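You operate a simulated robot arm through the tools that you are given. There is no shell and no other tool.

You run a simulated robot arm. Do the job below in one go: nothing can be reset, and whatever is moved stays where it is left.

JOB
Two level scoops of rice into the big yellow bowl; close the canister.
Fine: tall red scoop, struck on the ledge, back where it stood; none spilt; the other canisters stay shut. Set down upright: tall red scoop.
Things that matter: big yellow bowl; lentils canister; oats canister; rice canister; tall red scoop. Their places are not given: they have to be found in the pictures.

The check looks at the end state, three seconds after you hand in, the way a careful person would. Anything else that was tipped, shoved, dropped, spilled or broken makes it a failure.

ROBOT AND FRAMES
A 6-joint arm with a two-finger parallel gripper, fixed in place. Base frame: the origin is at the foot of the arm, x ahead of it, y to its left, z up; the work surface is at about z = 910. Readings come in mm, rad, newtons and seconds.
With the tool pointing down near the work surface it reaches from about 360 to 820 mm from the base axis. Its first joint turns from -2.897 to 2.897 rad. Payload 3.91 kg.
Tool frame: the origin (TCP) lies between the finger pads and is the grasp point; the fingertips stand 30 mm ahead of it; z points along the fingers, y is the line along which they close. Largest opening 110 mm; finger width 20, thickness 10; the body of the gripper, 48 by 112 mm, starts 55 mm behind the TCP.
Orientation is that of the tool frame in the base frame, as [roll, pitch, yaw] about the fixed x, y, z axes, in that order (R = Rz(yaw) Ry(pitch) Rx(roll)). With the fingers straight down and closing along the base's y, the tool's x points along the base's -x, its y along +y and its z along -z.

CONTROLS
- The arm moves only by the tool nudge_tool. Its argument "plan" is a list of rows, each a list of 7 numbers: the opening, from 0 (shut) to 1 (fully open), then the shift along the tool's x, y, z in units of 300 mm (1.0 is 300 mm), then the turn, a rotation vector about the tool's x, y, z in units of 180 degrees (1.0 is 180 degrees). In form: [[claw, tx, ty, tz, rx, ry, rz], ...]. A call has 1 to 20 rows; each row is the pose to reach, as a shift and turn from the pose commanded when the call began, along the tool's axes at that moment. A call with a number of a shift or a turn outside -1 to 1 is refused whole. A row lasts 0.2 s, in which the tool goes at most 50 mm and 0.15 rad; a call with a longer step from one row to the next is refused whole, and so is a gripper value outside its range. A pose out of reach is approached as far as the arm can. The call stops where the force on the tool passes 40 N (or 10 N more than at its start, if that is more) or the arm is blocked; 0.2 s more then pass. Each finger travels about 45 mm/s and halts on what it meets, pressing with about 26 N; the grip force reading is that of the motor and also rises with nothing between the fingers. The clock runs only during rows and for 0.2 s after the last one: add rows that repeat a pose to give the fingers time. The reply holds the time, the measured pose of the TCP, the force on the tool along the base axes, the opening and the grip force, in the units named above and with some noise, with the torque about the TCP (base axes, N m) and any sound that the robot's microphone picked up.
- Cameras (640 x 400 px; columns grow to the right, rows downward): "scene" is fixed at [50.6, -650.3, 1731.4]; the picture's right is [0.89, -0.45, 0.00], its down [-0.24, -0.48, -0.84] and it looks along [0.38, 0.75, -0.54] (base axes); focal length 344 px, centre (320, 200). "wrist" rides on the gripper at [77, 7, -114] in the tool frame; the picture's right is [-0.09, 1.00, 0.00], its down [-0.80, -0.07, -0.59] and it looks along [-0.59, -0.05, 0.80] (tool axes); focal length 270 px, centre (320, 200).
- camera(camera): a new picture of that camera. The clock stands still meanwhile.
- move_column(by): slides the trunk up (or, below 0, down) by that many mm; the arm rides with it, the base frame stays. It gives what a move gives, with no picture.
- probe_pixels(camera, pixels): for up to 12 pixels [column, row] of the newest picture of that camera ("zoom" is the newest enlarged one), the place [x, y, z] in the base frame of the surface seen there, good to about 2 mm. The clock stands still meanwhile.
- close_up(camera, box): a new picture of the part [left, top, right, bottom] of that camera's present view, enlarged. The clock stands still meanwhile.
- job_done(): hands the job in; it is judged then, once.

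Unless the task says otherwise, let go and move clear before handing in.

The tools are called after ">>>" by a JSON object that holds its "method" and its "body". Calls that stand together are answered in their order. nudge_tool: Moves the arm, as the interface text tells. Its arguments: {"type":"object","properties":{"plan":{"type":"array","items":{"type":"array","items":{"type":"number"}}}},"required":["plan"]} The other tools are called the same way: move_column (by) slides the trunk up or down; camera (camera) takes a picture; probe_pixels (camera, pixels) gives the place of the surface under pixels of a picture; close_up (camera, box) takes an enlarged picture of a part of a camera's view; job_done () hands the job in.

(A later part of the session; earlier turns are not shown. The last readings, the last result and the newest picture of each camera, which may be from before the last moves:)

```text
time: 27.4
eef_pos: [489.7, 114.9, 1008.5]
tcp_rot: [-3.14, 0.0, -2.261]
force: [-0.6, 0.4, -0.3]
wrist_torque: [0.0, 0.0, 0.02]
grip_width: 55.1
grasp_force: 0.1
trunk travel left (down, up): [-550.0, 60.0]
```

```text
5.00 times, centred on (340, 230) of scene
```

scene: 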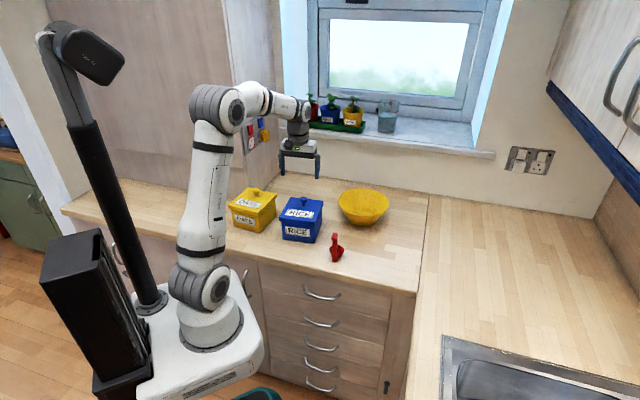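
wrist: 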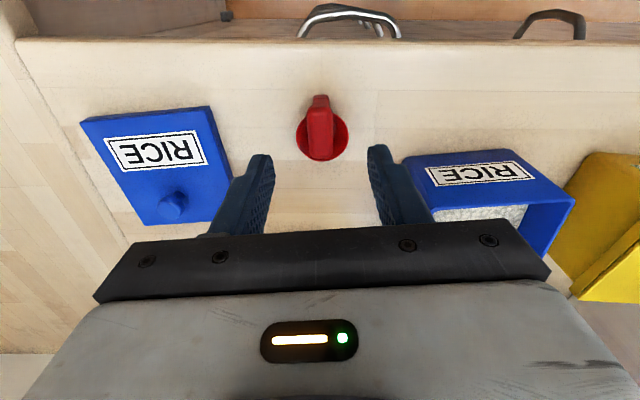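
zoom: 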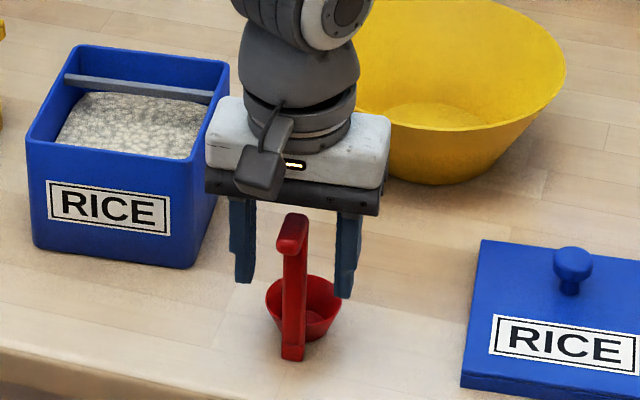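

The handle is centred between the fingers with room above the hook. I'll close the gripper.

>>> {"method": "nudge_tool", "body": {"plan": [[0.4, 0, 0, 0, 0, 0, 0], [0.3, 0, 0, 0, 0, 0, 0], [0.2, 0, 0, 0, 0, 0, 0], [0.1, 0, 0, 0, 0, 0, 0], [0, 0, 0, 0, 0, 0, 0], [0, 0, 0, 0, 0, 0, 0], [0, 0, 0, 0, 0, 0, 0]]}}

>>> {"method": "close_up", "body": {"camera": "scene", "box": [300, 190, 380, 270]}}

```text
time: 29.0
eef_pos: [490.6, 113.3, 1008.9]
tcp_rot: [-3.141, 0.001, -2.261]
force: [-0.5, 0.6, -0.1]
wrist_torque: [0.02, 0.03, 0.0]
grip_width: 15.5
grasp_force: 26.1
trunk travel left (down, up): [-550.0, 60.0]
```

```text
5.00 times, centred on (340, 230) of scene
```

zoom: 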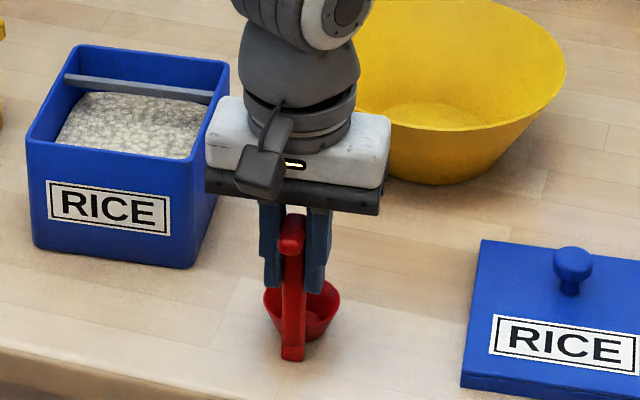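

The scoop is held (15.5 mm, 26 N). I'll lift it straight up, then carry it over the front part of the open canister.

>>> {"method": "nudge_tool", "body": {"plan": [[0, 0, 0, -0.02, 0, 0, 0], [0, 0, 0, -0.08, 0, 0, 0], [0, 0, 0, -0.2, 0, 0, 0], [0, 0, 0, -0.32, 0, 0, 0], [0, 0, 0, -0.42, 0, 0, 0], [0, 0, 0, -0.46, 0, 0, 0], [0, -0.03, 0.046, -0.46, 0, 0, 0], [0, -0.09, 0.14, -0.46, 0, 0, 0], [0, -0.16, 0.248, -0.46, 0, 0, 0], [0, -0.23, 0.357, -0.46, 0, 0, 0], [0, -0.29, 0.45, -0.46, 0, 0, 0], [0, -0.329, 0.51, -0.46, 0, 0, 0], [0, -0.329, 0.51, -0.46, 0, 0, 0]]}}

>>> {"method": "close_up", "body": {"camera": "scene", "box": [250, 140, 350, 250]}}

>>> {"method": "camera", "body": {"camera": "wrist"}}

```text
time: 31.8
eef_pos: [436.2, 287.4, 1145.4]
tcp_rot: [3.141, -0.001, -2.26]
force: [0.5, -0.6, -0.3]
wrist_torque: [0.03, 0.03, -0.03]
grip_width: 15.7
grasp_force: 25.9
trunk travel left (down, up): [-550.0, 60.0]
```

```text
3.64 times, centred on (300, 195) of scene
```

zoom: 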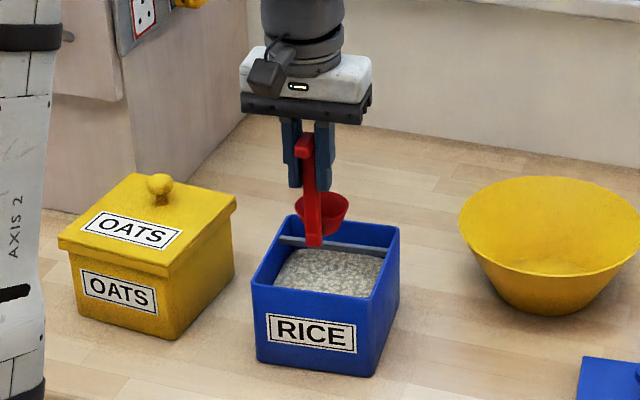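

```text
taken
```

wrist: 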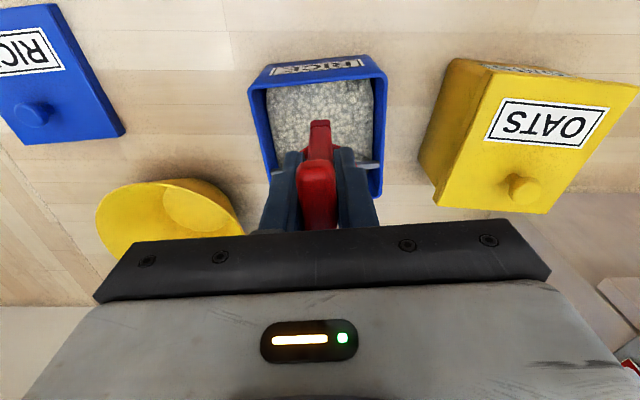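

The scoop hangs upright over the canister; the wrist camera's view of the cup is hidden behind the handle, but the scene camera sees it. I'll zoom in there and probe the cup for its exact place relative to the ledge.

>>> {"method": "close_up", "body": {"camera": "scene", "box": [285, 180, 335, 225]}}

>>> {"method": "probe_pixels", "body": {"camera": "zoom", "pixels": [[230, 150], [370, 180], [370, 155], [340, 225], [240, 225], [235, 195], [270, 260], [255, 150], [350, 135], [345, 200], [250, 180], [250, 255]]}}

```text
8.89 times, centred on (310, 202) of scene
```

zoom: 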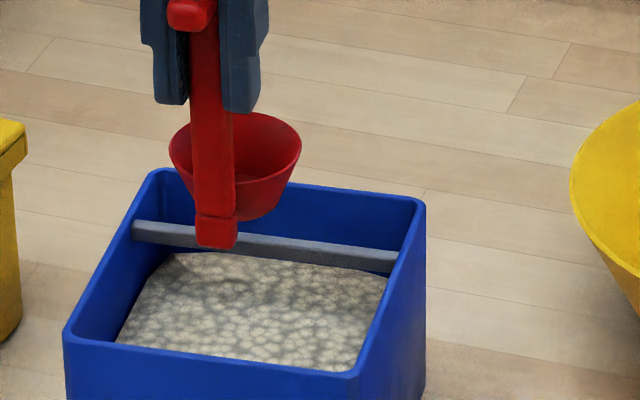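

```text
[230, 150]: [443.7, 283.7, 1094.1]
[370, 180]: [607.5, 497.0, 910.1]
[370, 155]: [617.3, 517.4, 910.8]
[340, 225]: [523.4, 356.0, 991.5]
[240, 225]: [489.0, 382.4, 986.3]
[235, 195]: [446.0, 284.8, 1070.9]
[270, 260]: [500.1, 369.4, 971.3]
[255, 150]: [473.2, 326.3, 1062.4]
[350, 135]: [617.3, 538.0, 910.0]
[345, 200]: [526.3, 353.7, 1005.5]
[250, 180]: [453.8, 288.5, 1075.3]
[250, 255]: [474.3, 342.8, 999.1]
```

The cup rim reads about z=1075 with TCP at 1145, so the rim sits 70 mm below the TCP, and the cup is clear in front of the ledge. I'll lower it until the bottom just enters the rice and read the force.

>>> {"method": "nudge_tool", "body": {"plan": [[0, 0, 0, 0.05, 0, 0, 0], [0, 0, 0, 0.12, 0, 0, 0], [0, 0, 0, 0.19, 0, 0, 0], [0, 0, 0, 0.24, 0, 0, 0], [0, 0, 0, 0.265, 0, 0, 0], [0, 0, 0, 0.285, 0, 0, 0], [0, 0, 0, 0.285, 0, 0, 0]]}}

>>> {"method": "close_up", "body": {"camera": "scene", "box": [275, 180, 335, 240]}}

```text
time: 33.4
eef_pos: [436.9, 286.0, 1059.7]
tcp_rot: [3.141, 0.001, -2.26]
force: [0.8, -0.3, -0.7]
wrist_torque: [0.0, 0.0, -0.01]
grip_width: 15.7
grasp_force: 26.1
trunk travel left (down, up): [-550.0, 60.0]
```

```text
6.67 times, centred on (305, 210) of scene
```

zoom: 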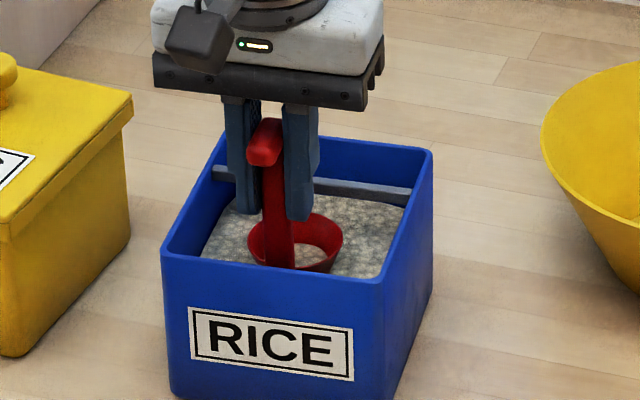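

There is no resistance, and rice already shows inside the cup (315,258). I'll lower further until the rim is about 13 mm under the surface.

>>> {"method": "nudge_tool", "body": {"plan": [[0, 0, 0, 0.02, 0, 0, 0], [0, 0, 0, 0.04, 0, 0, 0], [0, 0, 0, 0.06, 0, 0, 0], [0, 0, 0, 0.08, 0, 0, 0], [0, 0, 0, 0.1, 0, 0, 0], [0, 0, 0, 0.108, 0, 0, 0], [0, 0, 0, 0.108, 0, 0, 0]]}}

>>> {"method": "close_up", "body": {"camera": "scene", "box": [275, 180, 335, 240]}}

```text
time: 35.0
eef_pos: [436.6, 287.4, 1027.7]
tcp_rot: [3.141, -0.002, -2.26]
force: [-0.3, 0.9, -0.5]
wrist_torque: [0.02, 0.02, 0.02]
grip_width: 15.7
grasp_force: 26.2
trunk travel left (down, up): [-550.0, 60.0]
```

```text
6.67 times, centred on (305, 210) of scene
```

zoom: 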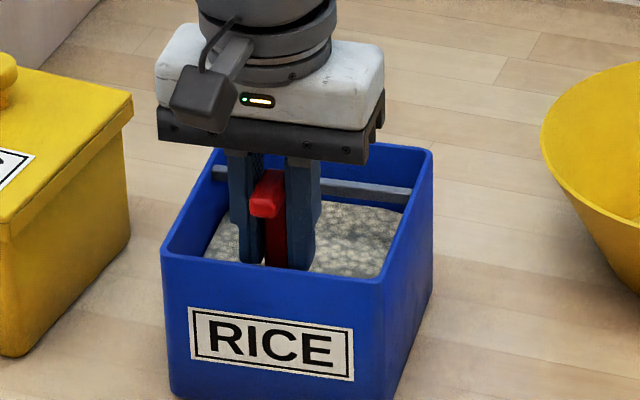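

The cup is fully buried and the force is still near zero. I'll lift gently until the rim is clear of the rice but still below the ledge, and see what the cup holds.

>>> {"method": "nudge_tool", "body": {"plan": [[0, 0, 0, 0, 0, 0, 0], [0, 0, 0, -0.02, 0, 0, 0], [0, 0, 0, -0.04, 0, 0, 0], [0, 0, 0, -0.06, 0, 0, 0], [0, 0, 0, -0.08, 0, 0, 0], [0, 0, 0, -0.1, 0, 0, 0], [0, 0, 0, -0.1, 0, 0, 0]]}}

>>> {"method": "close_up", "body": {"camera": "scene", "box": [275, 180, 335, 240]}}

>>> {"method": "close_up", "body": {"camera": "wrist", "box": [220, 40, 420, 240]}}

```text
time: 36.6
eef_pos: [435.6, 286.3, 1058.0]
tcp_rot: [3.142, -0.001, -2.261]
force: [-0.2, -0.7, -0.4]
wrist_torque: [0.0, -0.02, -0.01]
grip_width: 15.8
grasp_force: 26.2
trunk travel left (down, up): [-550.0, 60.0]
```

```text
6.67 times, centred on (305, 210) of scene
```

zoom: 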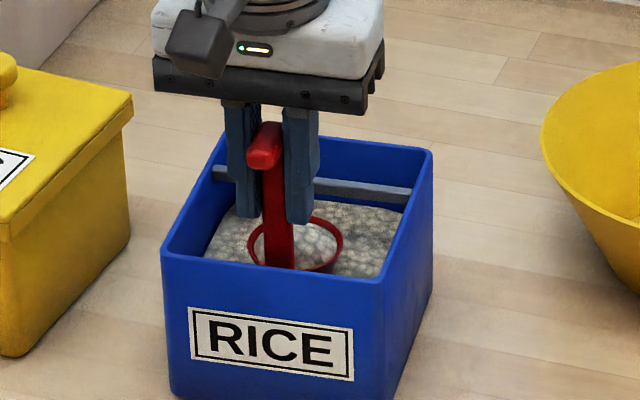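

```text
2.00 times, centred on (320, 140) of wrist
```

zoom: 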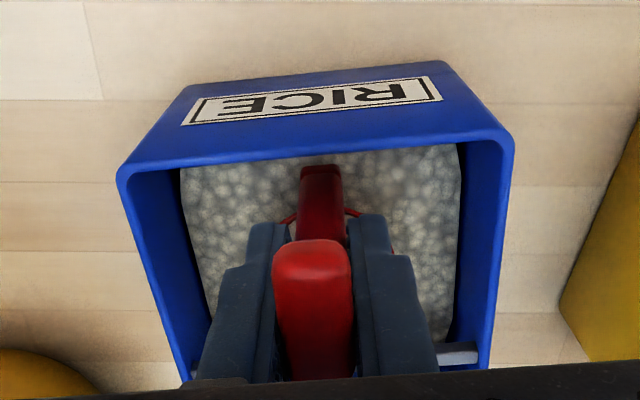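

The cup (295,245 in the scene zoom) has come up full. I'll zoom in on it and probe the rice surface against the rim.

>>> {"method": "close_up", "body": {"camera": "scene", "box": [292, 202, 320, 222]}}

>>> {"method": "probe_pixels", "body": {"camera": "zoom", "pixels": [[300, 200], [340, 180], [340, 220], [380, 200], [320, 250], [380, 240], [330, 150], [400, 210], [360, 260], [290, 220], [360, 160], [310, 170]]}}

```text
16.00 times, centred on (306, 212) of scene
```

zoom: 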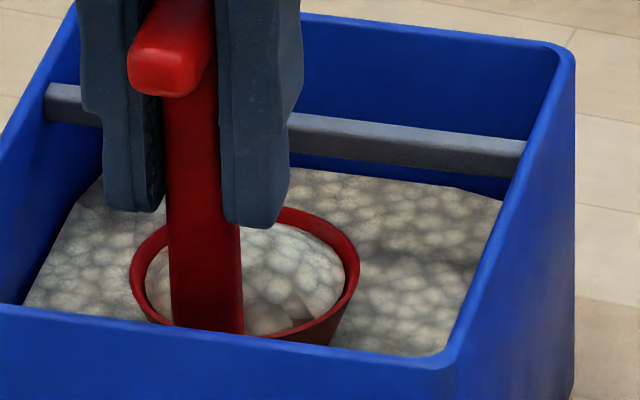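

```text
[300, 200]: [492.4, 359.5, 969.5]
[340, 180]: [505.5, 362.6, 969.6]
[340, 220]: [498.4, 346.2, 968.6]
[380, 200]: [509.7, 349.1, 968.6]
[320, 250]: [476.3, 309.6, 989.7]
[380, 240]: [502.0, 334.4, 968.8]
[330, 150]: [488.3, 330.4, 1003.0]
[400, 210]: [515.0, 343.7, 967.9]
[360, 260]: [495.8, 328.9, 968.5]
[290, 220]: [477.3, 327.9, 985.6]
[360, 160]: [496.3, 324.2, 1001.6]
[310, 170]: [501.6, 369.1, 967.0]
```

There is a dome of rice in the cup (290,265). I'll probe across the dome and around the rim.

>>> {"method": "probe_pixels", "body": {"camera": "zoom", "pixels": [[260, 235], [280, 240], [300, 255], [320, 270], [290, 280], [270, 300], [260, 320], [310, 300], [340, 280], [285, 213], [355, 260], [155, 280]]}}

```text
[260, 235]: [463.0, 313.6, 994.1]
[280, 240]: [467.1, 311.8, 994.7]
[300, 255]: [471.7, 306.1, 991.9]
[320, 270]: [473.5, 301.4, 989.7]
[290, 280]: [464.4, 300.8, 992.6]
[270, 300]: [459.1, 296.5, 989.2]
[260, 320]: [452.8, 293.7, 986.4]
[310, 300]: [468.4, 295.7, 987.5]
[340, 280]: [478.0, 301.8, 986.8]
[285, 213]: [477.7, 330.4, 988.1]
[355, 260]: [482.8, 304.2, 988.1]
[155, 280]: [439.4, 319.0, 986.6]
```

The rim is at z≈988 and the dome peaks near 995, so the scoop is heaped and needs striking. I'll raise the rim to z≈998, just under the ledge's 1000 mm lower edge, and slide the cup back under it, watching the force.

>>> {"method": "nudge_tool", "body": {"plan": [[0, 0, 0, -0.017, 0, 0, 0], [0, 0, 0, -0.033, 0, 0, 0], [0, -0.015, 0, -0.033, 0, 0, 0], [0, -0.035, 0, -0.033, 0, 0, 0], [0, -0.055, 0, -0.033, 0, 0, 0], [0, -0.075, 0, -0.033, 0, 0, 0], [0, -0.075, 0, -0.033, 0, 0, 0]]}}

>>> {"method": "close_up", "body": {"camera": "scene", "box": [292, 195, 320, 215]}}

```text
time: 38.2
eef_pos: [449.8, 304.6, 1069.0]
tcp_rot: [-3.14, -0.001, -2.261]
force: [0.3, -0.9, -1.1]
wrist_torque: [-0.03, -0.03, 0.02]
grip_width: 15.8
grasp_force: 26.3
trunk travel left (down, up): [-550.0, 60.0]
```

```text
16.00 times, centred on (306, 205) of scene
```

zoom: 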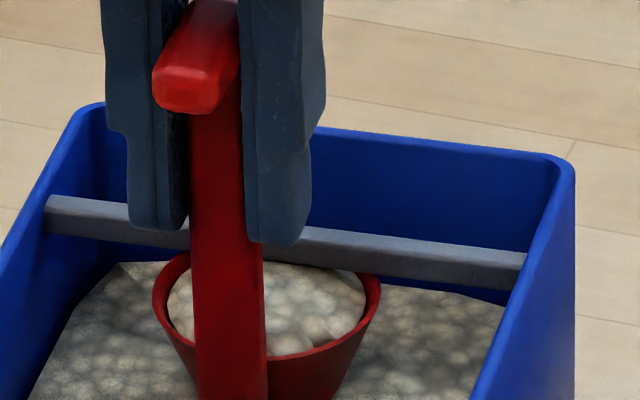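

The cup's far side is now under the ledge with no contact force. I'll carry on back, stopping short of the rear wall.

>>> {"method": "nudge_tool", "body": {"plan": [[0, -0.015, 0, 0, 0, 0, 0], [0, -0.03, 0, 0, 0, 0, 0], [0, -0.045, 0, 0, 0, 0, 0], [0, -0.06, 0, 0, 0, 0, 0], [0, -0.06, 0, 0, 0, 0, 0]]}}

>>> {"method": "close_up", "body": {"camera": "scene", "box": [292, 195, 320, 215]}}

```text
time: 39.4
eef_pos: [461.9, 319.7, 1068.1]
tcp_rot: [3.141, 0.001, -2.261]
force: [0.4, 0.1, -0.2]
wrist_torque: [0.01, -0.03, 0.02]
grip_width: 15.9
grasp_force: 25.9
trunk travel left (down, up): [-550.0, 60.0]
```

```text
16.00 times, centred on (306, 205) of scene
```

zoom: 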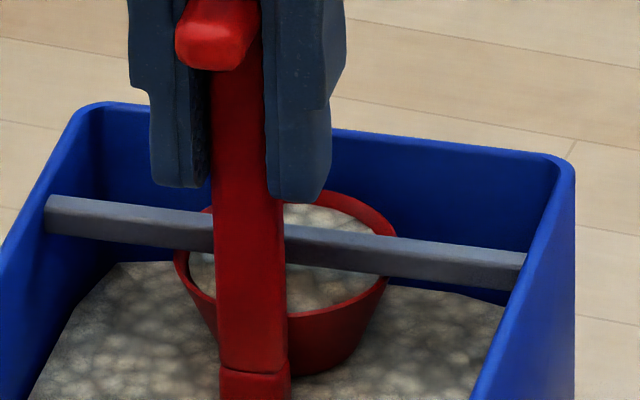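

The ledge now crosses the cup, with rice visible both behind it (330,215) and in front (330,288). I'll probe both sides to see how much has been struck off.

>>> {"method": "probe_pixels", "body": {"camera": "zoom", "pixels": [[300, 215], [330, 215], [350, 222], [365, 228], [310, 280], [330, 290], [350, 280], [300, 295], [205, 270], [340, 195], [385, 290], [330, 310]]}}

```text
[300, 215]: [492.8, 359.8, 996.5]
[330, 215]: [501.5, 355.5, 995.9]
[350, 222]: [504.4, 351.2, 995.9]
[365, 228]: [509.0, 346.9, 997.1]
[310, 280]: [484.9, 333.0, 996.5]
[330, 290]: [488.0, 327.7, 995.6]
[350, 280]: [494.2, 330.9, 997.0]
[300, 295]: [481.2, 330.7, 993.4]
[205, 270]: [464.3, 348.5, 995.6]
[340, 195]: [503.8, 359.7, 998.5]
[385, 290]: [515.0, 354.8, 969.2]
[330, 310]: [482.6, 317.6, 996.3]
```

The surface now reads about 996 on both sides of the ledge with the rim at ≈998, so the heap has been struck off level. I'll draw the cup forward again at the same height and check it.

>>> {"method": "nudge_tool", "body": {"plan": [[0, 0.02, 0, 0, 0, 0, 0], [0, 0.045, 0, 0, 0, 0, 0], [0, 0.07, 0, 0, 0, 0, 0], [0, 0.095, 0, 0, 0, 0, 0], [0, 0.12, 0, 0, 0, 0, 0], [0, 0.137, 0, 0, 0, 0, 0], [0, 0.137, 0, 0, 0, 0, 0]]}}

>>> {"method": "close_up", "body": {"camera": "scene", "box": [292, 198, 320, 218]}}

>>> {"method": "probe_pixels", "body": {"camera": "zoom", "pixels": [[260, 260], [280, 265], [300, 280], [320, 290], [290, 300], [270, 320], [265, 340], [310, 320], [340, 300], [300, 240], [355, 290], [150, 300]]}}

```text
time: 41.0
eef_pos: [436.2, 286.1, 1068.7]
tcp_rot: [-3.141, -0.001, -2.26]
force: [-0.6, -0.5, -0.9]
wrist_torque: [0.01, 0.04, 0.02]
grip_width: 15.9
grasp_force: 25.8
trunk travel left (down, up): [-550.0, 60.0]
```

```text
16.00 times, centred on (306, 208) of scene
```

zoom: 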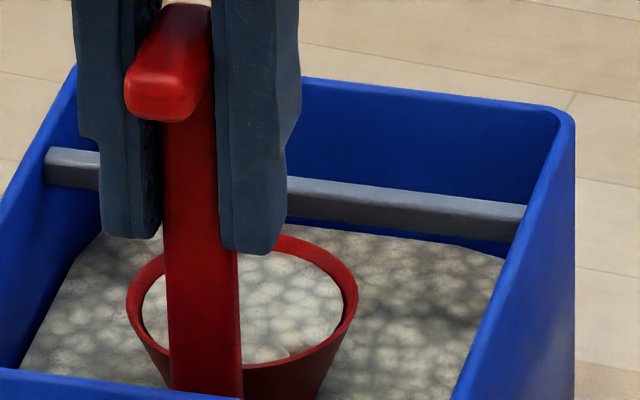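

```text
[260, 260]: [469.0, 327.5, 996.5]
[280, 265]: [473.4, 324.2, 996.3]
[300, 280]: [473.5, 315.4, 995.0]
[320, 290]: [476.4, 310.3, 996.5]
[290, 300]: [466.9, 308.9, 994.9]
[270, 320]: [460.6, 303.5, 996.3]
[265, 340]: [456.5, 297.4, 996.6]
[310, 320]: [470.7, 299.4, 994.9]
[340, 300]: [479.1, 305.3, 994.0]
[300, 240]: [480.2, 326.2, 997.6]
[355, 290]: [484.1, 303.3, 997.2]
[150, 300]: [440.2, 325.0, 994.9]
```

The surface is flat at z≈995–996.5, just inside the 998 rim: a level scoop. I'll raise it slowly and straight, and measure the bowl rim meanwhile.

>>> {"method": "nudge_tool", "body": {"plan": [[0, 0, 0, -0.02, 0, 0, 0], [0, 0, 0, -0.06, 0, 0, 0], [0, 0, 0, -0.12, 0, 0, 0], [0, 0, 0, -0.18, 0, 0, 0], [0, 0, 0, -0.24, 0, 0, 0], [0, 0, 0, -0.3, 0, 0, 0], [0, 0, 0, -0.34, 0, 0, 0], [0, 0, 0, -0.36, 0, 0, 0], [0, 0, 0, -0.36, 0, 0, 0]]}}

>>> {"method": "close_up", "body": {"camera": "scene", "box": [280, 155, 410, 235]}}

>>> {"method": "probe_pixels", "body": {"camera": "zoom", "pixels": [[291, 195], [530, 200], [410, 165], [350, 265], [470, 265], [410, 278], [320, 170], [500, 175], [298, 210], [415, 240], [522, 215], [410, 290]]}}

```text
time: 43.0
eef_pos: [435.9, 286.9, 1175.9]
tcp_rot: [-3.141, -0.001, -2.26]
force: [0.3, -0.2, -0.6]
wrist_torque: [-0.02, -0.01, 0.0]
grip_width: 15.7
grasp_force: 25.8
trunk travel left (down, up): [-550.0, 60.0]
```

```text
4.92 times, centred on (345, 195) of scene
```

zoom: 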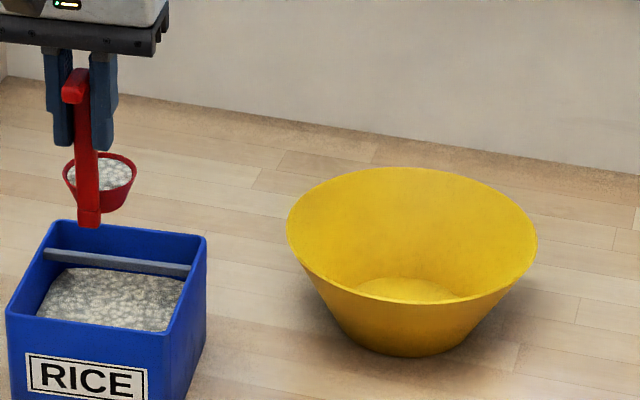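

```text
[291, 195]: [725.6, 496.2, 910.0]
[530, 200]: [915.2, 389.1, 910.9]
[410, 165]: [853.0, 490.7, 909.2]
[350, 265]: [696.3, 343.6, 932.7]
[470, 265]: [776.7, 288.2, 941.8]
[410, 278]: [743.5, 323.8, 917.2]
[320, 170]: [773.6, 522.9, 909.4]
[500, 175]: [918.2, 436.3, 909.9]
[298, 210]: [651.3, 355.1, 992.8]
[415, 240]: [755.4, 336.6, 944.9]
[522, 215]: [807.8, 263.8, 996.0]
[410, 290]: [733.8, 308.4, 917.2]
```

The scoop is up with its level rice and nothing has fallen. I'll probe the bowl's rim more exactly for its centre.

>>> {"method": "probe_pixels", "body": {"camera": "zoom", "pixels": [[290, 230], [534, 245], [412, 171], [350, 180], [480, 184], [318, 276], [345, 292], [400, 304], [460, 300], [500, 283], [415, 290], [440, 285]]}}

```text
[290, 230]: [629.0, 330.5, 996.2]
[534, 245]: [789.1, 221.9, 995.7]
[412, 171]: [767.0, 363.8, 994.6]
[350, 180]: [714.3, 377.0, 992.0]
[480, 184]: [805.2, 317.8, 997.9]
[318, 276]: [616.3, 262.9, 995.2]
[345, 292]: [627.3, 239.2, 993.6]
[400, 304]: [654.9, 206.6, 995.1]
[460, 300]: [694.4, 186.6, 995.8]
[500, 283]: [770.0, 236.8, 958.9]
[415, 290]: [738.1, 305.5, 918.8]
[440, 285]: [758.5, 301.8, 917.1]
```

The bowl's rim fits a circle centred near (712.5,283), radius 97, z≈997. I'll carry the scoop there smoothly and level, turning the tool so the cup can be tipped sideways toward the robot.

>>> {"method": "nudge_tool", "body": {"plan": [[0, -0.0113, -0.017, 0, 0, 0, -0.0068], [0, -0.0394, -0.0594, 0, 0, 0, -0.0238], [0, -0.0788, -0.1187, 0, 0, 0, -0.0476], [0, -0.1239, -0.1866, 0, 0, 0, -0.0747], [0, -0.1689, -0.2544, 0, 0, 0, -0.1019], [0, -0.2139, -0.3222, 0, 0, 0, -0.1291], [0, -0.259, -0.3901, 0, 0, 0, -0.1563], [0, -0.304, -0.4579, 0, 0, 0, -0.1834], [0, -0.3491, -0.5258, 0, 0, 0, -0.2106], [0, -0.3941, -0.5936, 0, 0, 0, -0.2378], [0, -0.4391, -0.6614, 0, 0, 0, -0.265], [0, -0.4842, -0.7293, 0, 0, 0, -0.2921], [0, -0.5236, -0.7886, 0, 0, 0, -0.3159], [0, -0.5517, -0.831, 0, 0, 0, -0.3329], [0, -0.563, -0.848, 0, 0, 0, -0.3397], [0, -0.563, -0.848, 0, 0, 0, -0.3397]]}}

>>> {"method": "close_up", "body": {"camera": "scene", "box": [270, 100, 430, 240]}}

>>> {"method": "camera", "body": {"camera": "wrist"}}

```text
time: 46.4
eef_pos: [739.8, 254.0, 1176.3]
tcp_rot: [3.14, -0.001, -1.194]
force: [0.0, 0.6, -0.8]
wrist_torque: [0.0, -0.01, -0.01]
grip_width: 16.0
grasp_force: 25.3
trunk travel left (down, up): [-550.0, 60.0]
```

```text
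2.86 times, centred on (350, 170) of scene
```

zoom: 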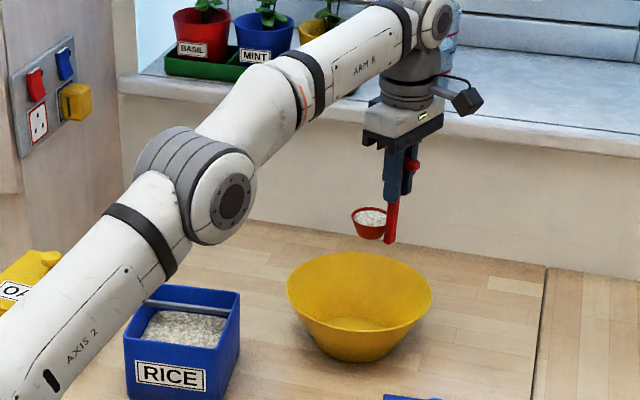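

```text
taken
```

wrist: 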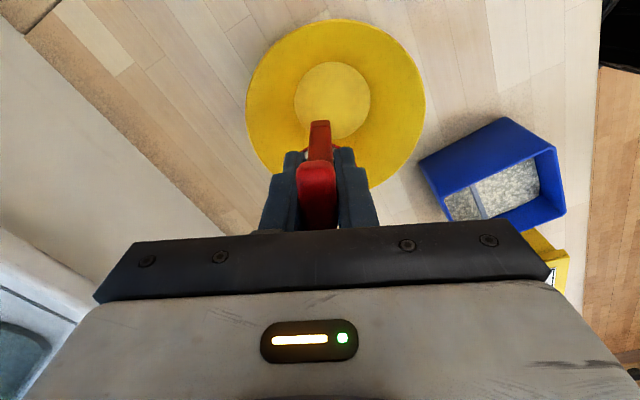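

The scoop is above the bowl with its rice still level. I'll lower it a little, then begin tipping about the cup's rim, stopping at 45° to see how it pours.

>>> {"method": "nudge_tool", "body": {"plan": [[0, 0, 0, 0.04, 0, 0, 0], [0, 0, 0, 0.1, 0, 0, 0], [0, 0, 0, 0.14, 0, 0, 0], [0, 0, 0, 0.153, 0, 0, 0], [0, 0, 0.0303, 0.156, 0.0417, 0, 0], [0, 0, 0.0603, 0.1627, 0.0833, 0, 0], [0, 0, 0.089, 0.1733, 0.125, 0, 0], [0, 0, 0.116, 0.1873, 0.1667, 0, 0], [0, 0, 0.141, 0.205, 0.2083, 0, 0], [0, 0, 0.1633, 0.2257, 0.25, 0, 0], [0, 0, 0.1633, 0.2257, 0.25, 0, 0]]}}

>>> {"method": "close_up", "body": {"camera": "scene", "box": [290, 120, 430, 240]}}

>>> {"method": "camera", "body": {"camera": "wrist"}}

```text
time: 48.8
eef_pos: [693.0, 236.8, 1108.7]
tcp_rot: [-2.353, 0.001, -1.193]
force: [0.0, -0.3, 0.1]
wrist_torque: [0.0, 0.02, -0.01]
grip_width: 15.6
grasp_force: 26.1
trunk travel left (down, up): [-550.0, 60.0]
```

```text
3.33 times, centred on (360, 180) of scene
```

zoom: 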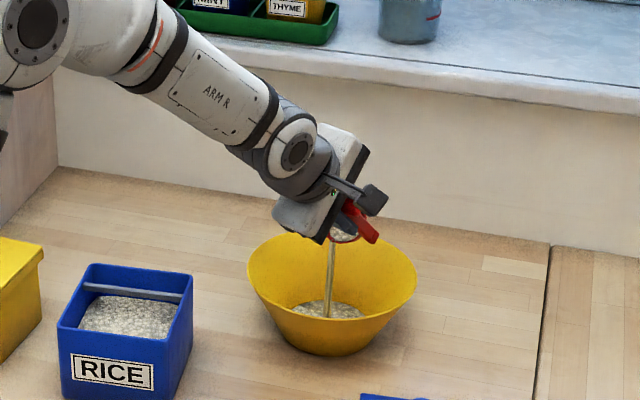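

```text
taken
```

wrist: 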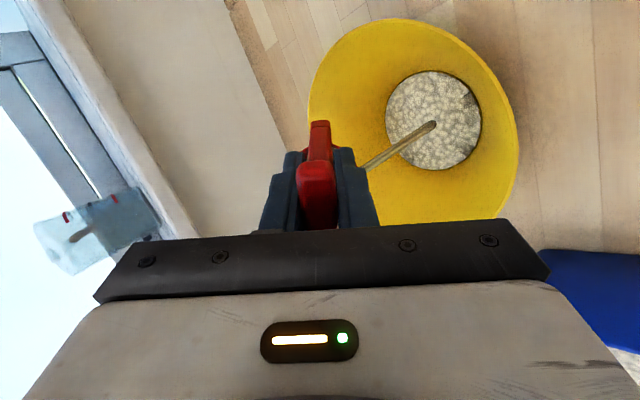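

A stream falls into the middle of the bowl and rice is collecting there (330,308). I'll keep tipping to past horizontal while rising a bit so the gripper stays clear of the rim.

>>> {"method": "nudge_tool", "body": {"plan": [[0, 0, 0.0303, 0.0027, 0.0417, 0, 0], [0, 0, 0.0487, -0.0023, 0.0833, 0, 0], [0, 0, 0.0607, -0.0083, 0.125, 0, 0], [0, 0, 0.069, -0.013, 0.1667, 0, 0], [0, 0, 0.075, -0.0143, 0.2083, 0, 0], [0, 0, 0.0783, -0.0127, 0.25, 0, 0], [0, 0, 0.0783, -0.0127, 0.25, 0, 0], [0, 0, 0.0783, -0.0127, 0.25, 0, 0]]}}

>>> {"method": "close_up", "body": {"camera": "scene", "box": [290, 120, 430, 240]}}

>>> {"method": "camera", "body": {"camera": "wrist"}}

```text
time: 50.6
eef_pos: [675.8, 230.8, 1094.9]
tcp_rot: [-1.57, 0.0, -1.193]
force: [-0.9, -0.3, -1.4]
wrist_torque: [-0.01, 0.01, -0.01]
grip_width: 15.4
grasp_force: 25.8
trunk travel left (down, up): [-550.0, 60.0]
```

```text
3.33 times, centred on (360, 180) of scene
```

zoom: 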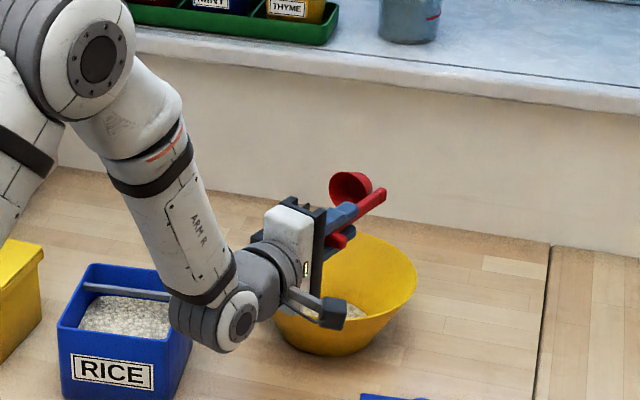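

```text
taken
```

wrist: 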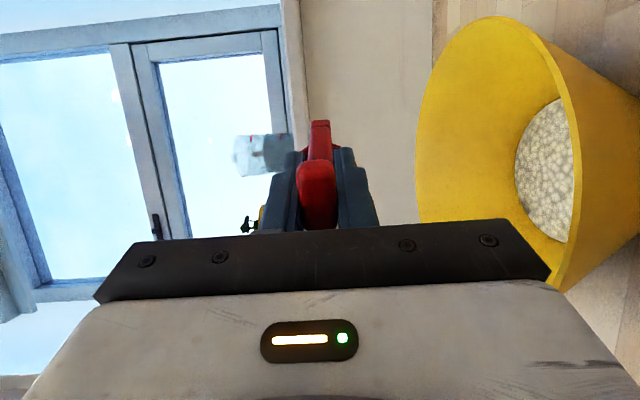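

The cup mouth (350,187) faces the camera and appears empty, but the wrist joint (225,320) is getting near the canister. I'll zoom in before tipping any further.

>>> {"method": "close_up", "body": {"camera": "scene", "box": [350, 165, 390, 190]}}

>>> {"method": "close_up", "body": {"camera": "scene", "box": [300, 170, 400, 250]}}

>>> {"method": "probe_pixels", "body": {"camera": "zoom", "pixels": [[150, 255], [120, 270], [190, 230], [165, 300], [230, 200], [330, 285], [300, 190], [335, 270], [320, 160], [345, 100], [300, 290], [250, 240]]}}

```text
16.00 times, centred on (370, 178) of scene
```

zoom: 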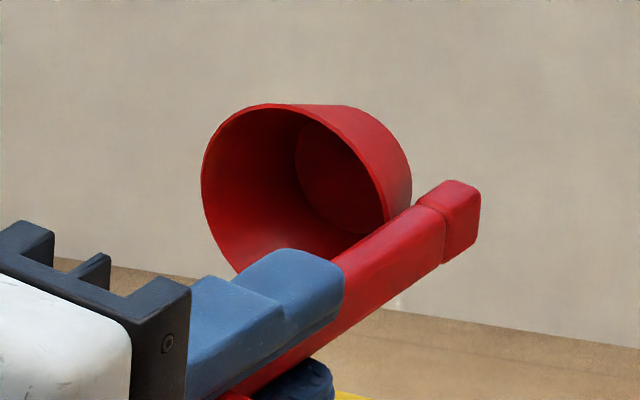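

```text
5.00 times, centred on (350, 210) of scene
```

zoom: 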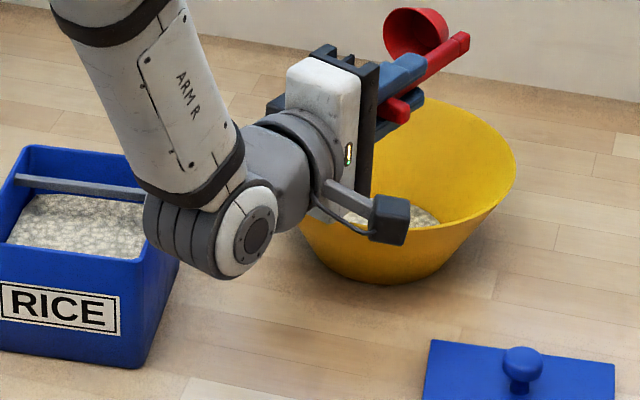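

```text
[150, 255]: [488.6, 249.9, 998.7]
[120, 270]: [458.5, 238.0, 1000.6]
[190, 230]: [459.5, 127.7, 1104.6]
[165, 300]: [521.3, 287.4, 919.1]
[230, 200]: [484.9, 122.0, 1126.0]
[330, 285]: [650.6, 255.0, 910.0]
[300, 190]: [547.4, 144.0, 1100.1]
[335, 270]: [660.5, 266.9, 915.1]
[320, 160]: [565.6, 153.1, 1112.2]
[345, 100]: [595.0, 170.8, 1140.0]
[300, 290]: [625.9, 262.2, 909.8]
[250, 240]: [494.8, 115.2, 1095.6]
```

The cup is completely empty and the rice lies in the bowl. I'll turn the scoop back upright about the same pivot.

>>> {"method": "nudge_tool", "body": {"plan": [[0, 0, -0.0305, 0.0013, -0.0417, 0, 0], [0, 0, -0.0607, 0.0065, -0.0833, 0, 0], [0, 0, -0.0897, 0.0156, -0.125, 0, 0], [0, 0, -0.1173, 0.0284, -0.1667, 0, 0], [0, 0, -0.1433, 0.0447, -0.2083, 0, 0], [0, 0, -0.1667, 0.0643, -0.25, 0, 0], [0, 0, -0.1873, 0.0868, -0.2917, 0, 0], [0, 0, -0.205, 0.1117, -0.3333, 0, 0], [0, 0, -0.219, 0.1387, -0.375, 0, 0], [0, 0, -0.2297, 0.1677, -0.4167, 0, 0], [0, 0, -0.2363, 0.1973, -0.4583, 0, 0], [0, 0, -0.239, 0.2277, -0.5, 0, 0], [0, 0, -0.239, 0.2277, -0.5, 0, 0]]}}

>>> {"method": "close_up", "body": {"camera": "scene", "box": [290, 140, 430, 260]}}

>>> {"method": "camera", "body": {"camera": "wrist"}}

```text
time: 53.4
eef_pos: [738.2, 254.4, 1166.7]
tcp_rot: [3.141, -0.001, -1.193]
force: [-1.0, 0.0, -0.7]
wrist_torque: [-0.04, -0.01, 0.0]
grip_width: 15.8
grasp_force: 25.9
trunk travel left (down, up): [-550.0, 60.0]
```

```text
3.33 times, centred on (360, 200) of scene
```

zoom: 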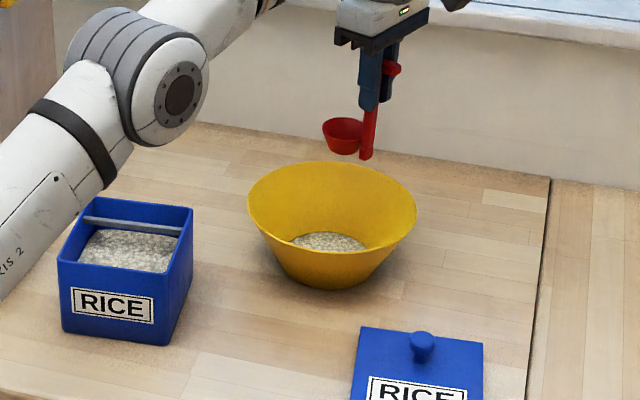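

```text
taken
```

wrist: 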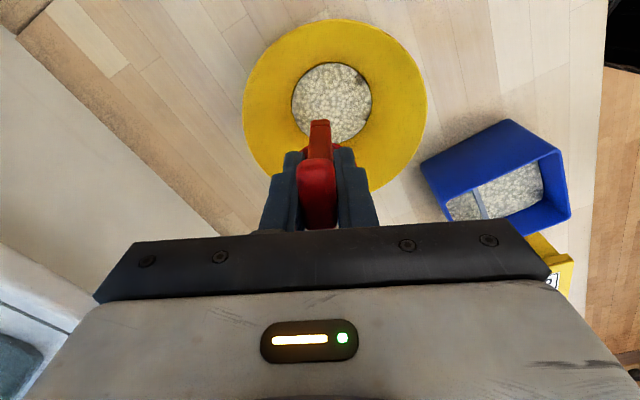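

The bowl holds the first scoop and no grains are visible outside it. I'll return the empty scoop over the canister for the second one.

>>> {"method": "nudge_tool", "body": {"plan": [[0, -0.024, 0.045, 0, 0, 0, 0.017], [0, -0.071, 0.135, 0, 0, 0, 0.051], [0, -0.118, 0.225, 0, 0, 0, 0.085], [0, -0.165, 0.315, 0, 0, 0, 0.119], [0, -0.213, 0.405, 0, 0, 0, 0.153], [0, -0.26, 0.495, 0, 0, 0, 0.187], [0, -0.307, 0.584, 0, 0, 0, 0.2208], [0, -0.355, 0.674, 0, 0, 0, 0.2548], [0, -0.402, 0.764, 0, 0, 0, 0.2887], [0, -0.449, 0.854, 0, 0, 0, 0.3227], [0, -0.4727, 0.899, 0, 0, 0, 0.3397], [0, -0.4727, 0.899, 0, 0, 0, 0.3397]]}}

>>> {"method": "close_up", "body": {"camera": "scene", "box": [275, 165, 335, 240]}}

>>> {"method": "camera", "body": {"camera": "wrist"}}

```text
time: 56.0
eef_pos: [436.5, 288.8, 1167.3]
tcp_rot: [-3.141, 0.001, -2.262]
force: [0.1, -0.9, -0.8]
wrist_torque: [0.02, 0.04, 0.02]
grip_width: 15.8
grasp_force: 26.0
trunk travel left (down, up): [-550.0, 60.0]
```

```text
5.33 times, centred on (305, 202) of scene
```

zoom: 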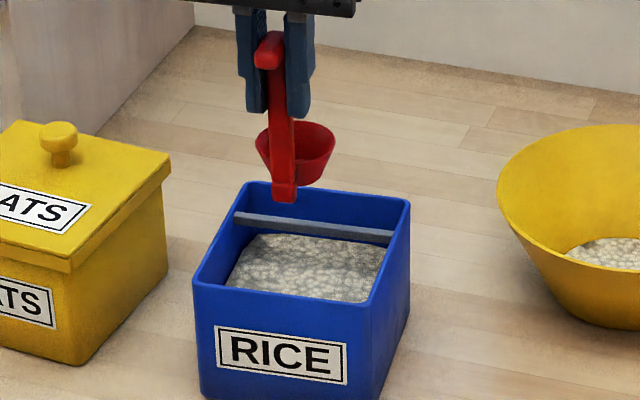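

```text
taken
```

wrist: 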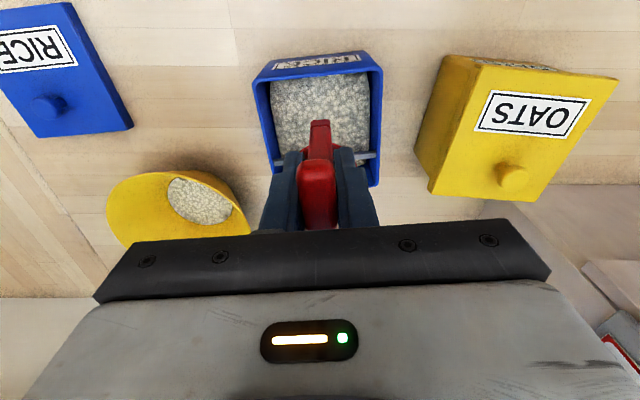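

The rice surface is now around z≈969. I'll make a 2 mm position correction and dip again, about 15 mm under the surface, in small steps.

>>> {"method": "nudge_tool", "body": {"plan": [[0, 0.005, -0.0026, 0.06, 0, 0, 0], [0, 0.005, -0.0026, 0.15, 0, 0, 0], [0, 0.005, -0.0026, 0.24, 0, 0, 0], [0, 0.005, -0.0026, 0.31, 0, 0, 0], [0, 0.005, -0.0026, 0.35, 0, 0, 0], [0, 0.005, -0.0026, 0.38, 0, 0, 0], [0, 0.005, -0.0026, 0.41, 0, 0, 0], [0, 0.005, -0.0026, 0.43, 0, 0, 0], [0, 0.005, -0.0026, 0.45, 0, 0, 0], [0, 0.005, -0.0026, 0.47, 0, 0, 0], [0, 0.005, -0.0026, 0.48, 0, 0, 0], [0, 0.005, -0.0026, 0.48, 0, 0, 0]]}}

>>> {"method": "close_up", "body": {"camera": "scene", "box": [275, 180, 335, 240]}}

```text
time: 58.6
eef_pos: [436.8, 286.5, 1022.2]
tcp_rot: [3.14, 0.0, -2.26]
force: [0.5, -0.3, -1.0]
wrist_torque: [-0.01, 0.02, -0.02]
grip_width: 15.9
grasp_force: 26.2
trunk travel left (down, up): [-550.0, 60.0]
```

```text
6.67 times, centred on (305, 210) of scene
```

zoom: 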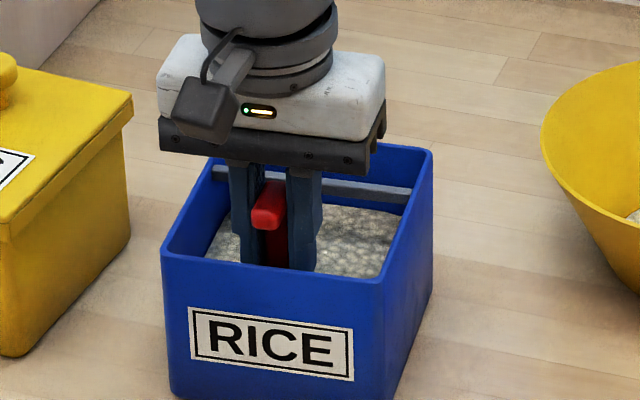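

The cup is buried again with no contact force. I'll lift it to rim z≈988 as before and check the fill.

>>> {"method": "nudge_tool", "body": {"plan": [[0, 0, 0, 0, 0, 0, 0], [0, 0, 0, -0.02, 0, 0, 0], [0, 0, 0, -0.04, 0, 0, 0], [0, 0, 0, -0.06, 0, 0, 0], [0, 0, 0, -0.08, 0, 0, 0], [0, 0, 0, -0.1, 0, 0, 0], [0, 0, 0, -0.119, 0, 0, 0], [0, 0, 0, -0.119, 0, 0, 0]]}}

>>> {"method": "close_up", "body": {"camera": "scene", "box": [292, 202, 320, 222]}}

>>> {"method": "probe_pixels", "body": {"camera": "zoom", "pixels": [[260, 235], [280, 240], [300, 255], [320, 270], [290, 280], [270, 300], [260, 320], [310, 300], [340, 280], [285, 213], [355, 260], [155, 280]]}}

```text
time: 60.4
eef_pos: [436.2, 285.9, 1058.4]
tcp_rot: [3.141, 0.0, -2.26]
force: [-0.5, 0.8, -0.6]
wrist_torque: [-0.02, 0.03, -0.04]
grip_width: 15.9
grasp_force: 26.2
trunk travel left (down, up): [-550.0, 60.0]
```

```text
16.00 times, centred on (306, 212) of scene
```

zoom: 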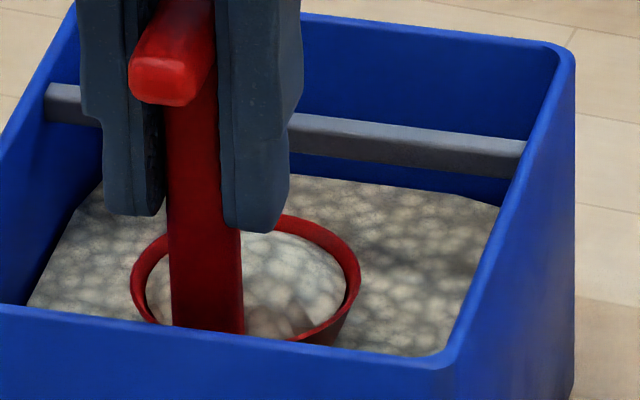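

```text
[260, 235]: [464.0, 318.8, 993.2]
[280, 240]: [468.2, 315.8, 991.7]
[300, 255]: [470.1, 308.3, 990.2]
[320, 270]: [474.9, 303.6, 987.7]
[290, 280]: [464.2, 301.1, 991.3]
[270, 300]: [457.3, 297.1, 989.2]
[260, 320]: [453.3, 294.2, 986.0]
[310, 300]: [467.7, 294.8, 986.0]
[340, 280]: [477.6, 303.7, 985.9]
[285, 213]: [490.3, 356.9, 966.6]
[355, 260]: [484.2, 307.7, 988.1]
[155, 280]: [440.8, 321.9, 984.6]
```

The cup is heaped again (peak near 993 over a 988 rim). I'll repeat the strike: raise 10 mm and slide back under the ledge.

>>> {"method": "nudge_tool", "body": {"plan": [[0, 0, 0, -0.017, 0, 0, 0], [0, 0, 0, -0.033, 0, 0, 0], [0, -0.015, 0, -0.033, 0, 0, 0], [0, -0.035, 0, -0.033, 0, 0, 0], [0, -0.055, 0, -0.033, 0, 0, 0], [0, -0.075, 0, -0.033, 0, 0, 0], [0, -0.09, 0, -0.033, 0, 0, 0], [0, -0.105, 0, -0.033, 0, 0, 0], [0, -0.12, 0, -0.033, 0, 0, 0], [0, -0.135, 0, -0.033, 0, 0, 0], [0, -0.135, 0, -0.033, 0, 0, 0]]}}

>>> {"method": "close_up", "body": {"camera": "scene", "box": [292, 195, 320, 215]}}

>>> {"method": "probe_pixels", "body": {"camera": "zoom", "pixels": [[300, 215], [330, 215], [350, 222], [365, 228], [310, 280], [330, 290], [350, 280], [300, 295], [205, 270], [340, 195], [330, 310], [385, 290]]}}

```text
time: 62.8
eef_pos: [461.4, 316.6, 1068.1]
tcp_rot: [3.14, 0.002, -2.26]
force: [-0.2, 0.6, -0.6]
wrist_torque: [-0.01, 0.03, -0.02]
grip_width: 15.8
grasp_force: 25.7
trunk travel left (down, up): [-550.0, 60.0]
```

```text
16.00 times, centred on (306, 205) of scene
```

zoom: 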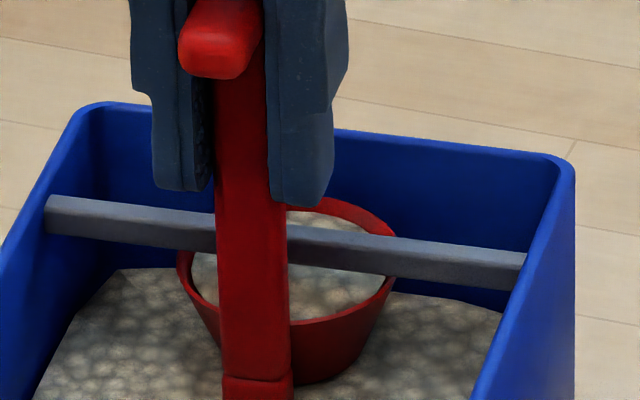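

```text
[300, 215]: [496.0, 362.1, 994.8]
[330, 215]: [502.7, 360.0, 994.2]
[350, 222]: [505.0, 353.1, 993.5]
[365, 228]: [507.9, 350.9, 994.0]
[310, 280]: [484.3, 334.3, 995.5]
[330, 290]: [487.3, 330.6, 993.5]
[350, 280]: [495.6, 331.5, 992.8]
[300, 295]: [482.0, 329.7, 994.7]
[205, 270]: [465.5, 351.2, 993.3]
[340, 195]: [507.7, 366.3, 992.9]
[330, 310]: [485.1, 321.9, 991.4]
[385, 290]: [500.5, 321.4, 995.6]
```

The surface behind and in front of the ledge now reads flat at about 994, just under the rim. I'll draw the cup forward and check it against the rim.

>>> {"method": "nudge_tool", "body": {"plan": [[0, 0.02, 0, 0, 0, 0, 0], [0, 0.045, 0, 0, 0, 0, 0], [0, 0.07, 0, 0, 0, 0, 0], [0, 0.095, 0, 0, 0, 0, 0], [0, 0.12, 0, 0, 0, 0, 0], [0, 0.135, 0, 0, 0, 0, 0], [0, 0.135, 0, 0, 0, 0, 0]]}}

>>> {"method": "close_up", "body": {"camera": "scene", "box": [292, 198, 320, 218]}}

>>> {"method": "probe_pixels", "body": {"camera": "zoom", "pixels": [[260, 260], [280, 265], [300, 280], [320, 290], [290, 300], [270, 320], [265, 340], [310, 320], [340, 300], [300, 240], [355, 290], [150, 300]]}}

```text
time: 64.4
eef_pos: [435.0, 285.9, 1067.1]
tcp_rot: [3.141, -0.001, -2.26]
force: [-0.6, -0.3, -1.0]
wrist_torque: [-0.02, 0.01, 0.01]
grip_width: 15.9
grasp_force: 25.7
trunk travel left (down, up): [-550.0, 60.0]
```

```text
16.00 times, centred on (306, 208) of scene
```

zoom: 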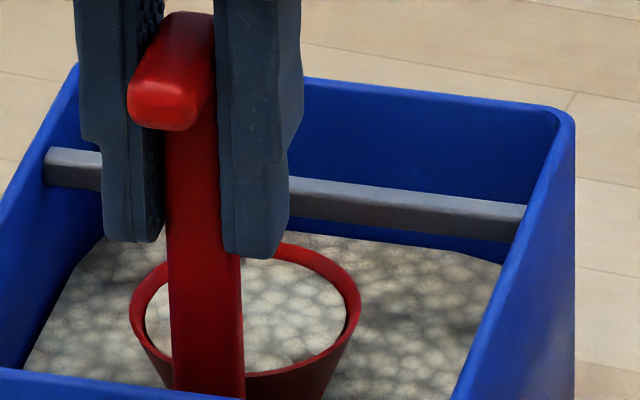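

```text
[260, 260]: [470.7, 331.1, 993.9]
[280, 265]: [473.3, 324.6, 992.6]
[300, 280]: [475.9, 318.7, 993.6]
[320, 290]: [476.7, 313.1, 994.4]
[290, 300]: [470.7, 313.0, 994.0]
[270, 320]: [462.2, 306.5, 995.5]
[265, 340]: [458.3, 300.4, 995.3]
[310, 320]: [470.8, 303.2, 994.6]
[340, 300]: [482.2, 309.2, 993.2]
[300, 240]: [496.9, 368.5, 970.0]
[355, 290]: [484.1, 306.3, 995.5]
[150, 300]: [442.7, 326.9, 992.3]
```

The rice is flat at about 994 with the rim near 996, matching the first level scoop. I'll lift it straight up out of the canister.

>>> {"method": "nudge_tool", "body": {"plan": [[0, 0, 0, -0.02, 0, 0, 0], [0, 0, 0, -0.06, 0, 0, 0], [0, 0, 0, -0.12, 0, 0, 0], [0, 0, 0, -0.18, 0, 0, 0], [0, 0, 0, -0.24, 0, 0, 0], [0, 0, 0, -0.3, 0, 0, 0], [0, 0, 0, -0.345, 0, 0, 0], [0, 0, 0, -0.365, 0, 0, 0], [0, 0, 0, -0.365, 0, 0, 0]]}}

>>> {"method": "close_up", "body": {"camera": "scene", "box": [285, 160, 335, 200]}}

```text
time: 66.4
eef_pos: [435.4, 286.3, 1177.6]
tcp_rot: [-3.14, 0.001, -2.261]
force: [0.7, -0.5, -0.5]
wrist_torque: [0.01, 0.04, 0.0]
grip_width: 16.1
grasp_force: 26.0
trunk travel left (down, up): [-550.0, 60.0]
```

```text
10.00 times, centred on (310, 180) of scene
```

zoom: 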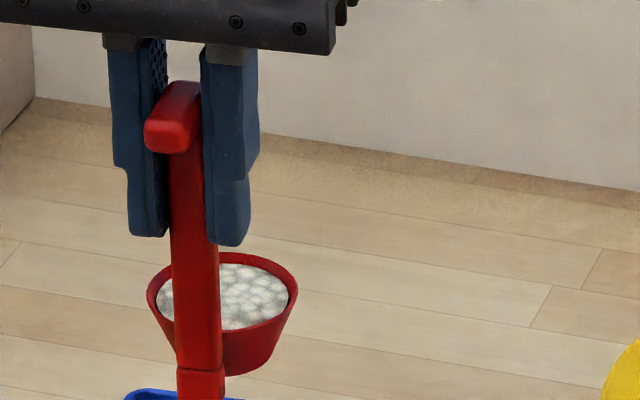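

The scoop is level full and still upright in the grip. I'll carry it to the bowl along the same path as before.

>>> {"method": "nudge_tool", "body": {"plan": [[0, -0.0113, -0.017, 0, 0, 0, -0.0068], [0, -0.0394, -0.0594, 0, 0, 0, -0.0238], [0, -0.0788, -0.1187, 0, 0, 0, -0.0476], [0, -0.1239, -0.1866, 0, 0, 0, -0.0747], [0, -0.1689, -0.2544, 0, 0, 0, -0.1019], [0, -0.2139, -0.3222, 0, 0, 0, -0.1291], [0, -0.259, -0.3901, 0, 0, 0, -0.1563], [0, -0.304, -0.4579, 0, 0, 0, -0.1834], [0, -0.3491, -0.5258, 0, 0, 0, -0.2106], [0, -0.3941, -0.5936, 0, 0, 0, -0.2378], [0, -0.4391, -0.6614, 0, 0, 0, -0.265], [0, -0.4842, -0.7293, 0, 0, 0, -0.2921], [0, -0.5236, -0.7886, 0, 0, 0, -0.3159], [0, -0.5517, -0.831, 0, 0, 0, -0.3329], [0, -0.563, -0.848, 0, 0, 0, -0.3397], [0, -0.563, -0.848, 0, 0, 0, -0.3397]]}}

>>> {"method": "close_up", "body": {"camera": "scene", "box": [270, 100, 430, 240]}}

```text
time: 69.8
eef_pos: [739.6, 253.8, 1177.1]
tcp_rot: [3.141, 0.001, -1.193]
force: [0.3, -0.6, -0.2]
wrist_torque: [-0.06, -0.02, -0.01]
grip_width: 15.8
grasp_force: 25.6
trunk travel left (down, up): [-550.0, 60.0]
```

```text
2.86 times, centred on (350, 170) of scene
```

zoom: 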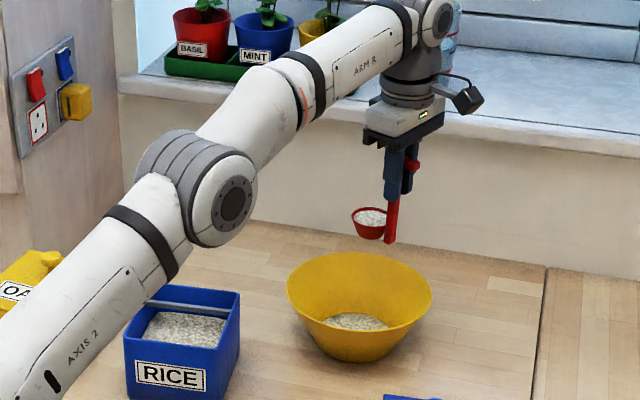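

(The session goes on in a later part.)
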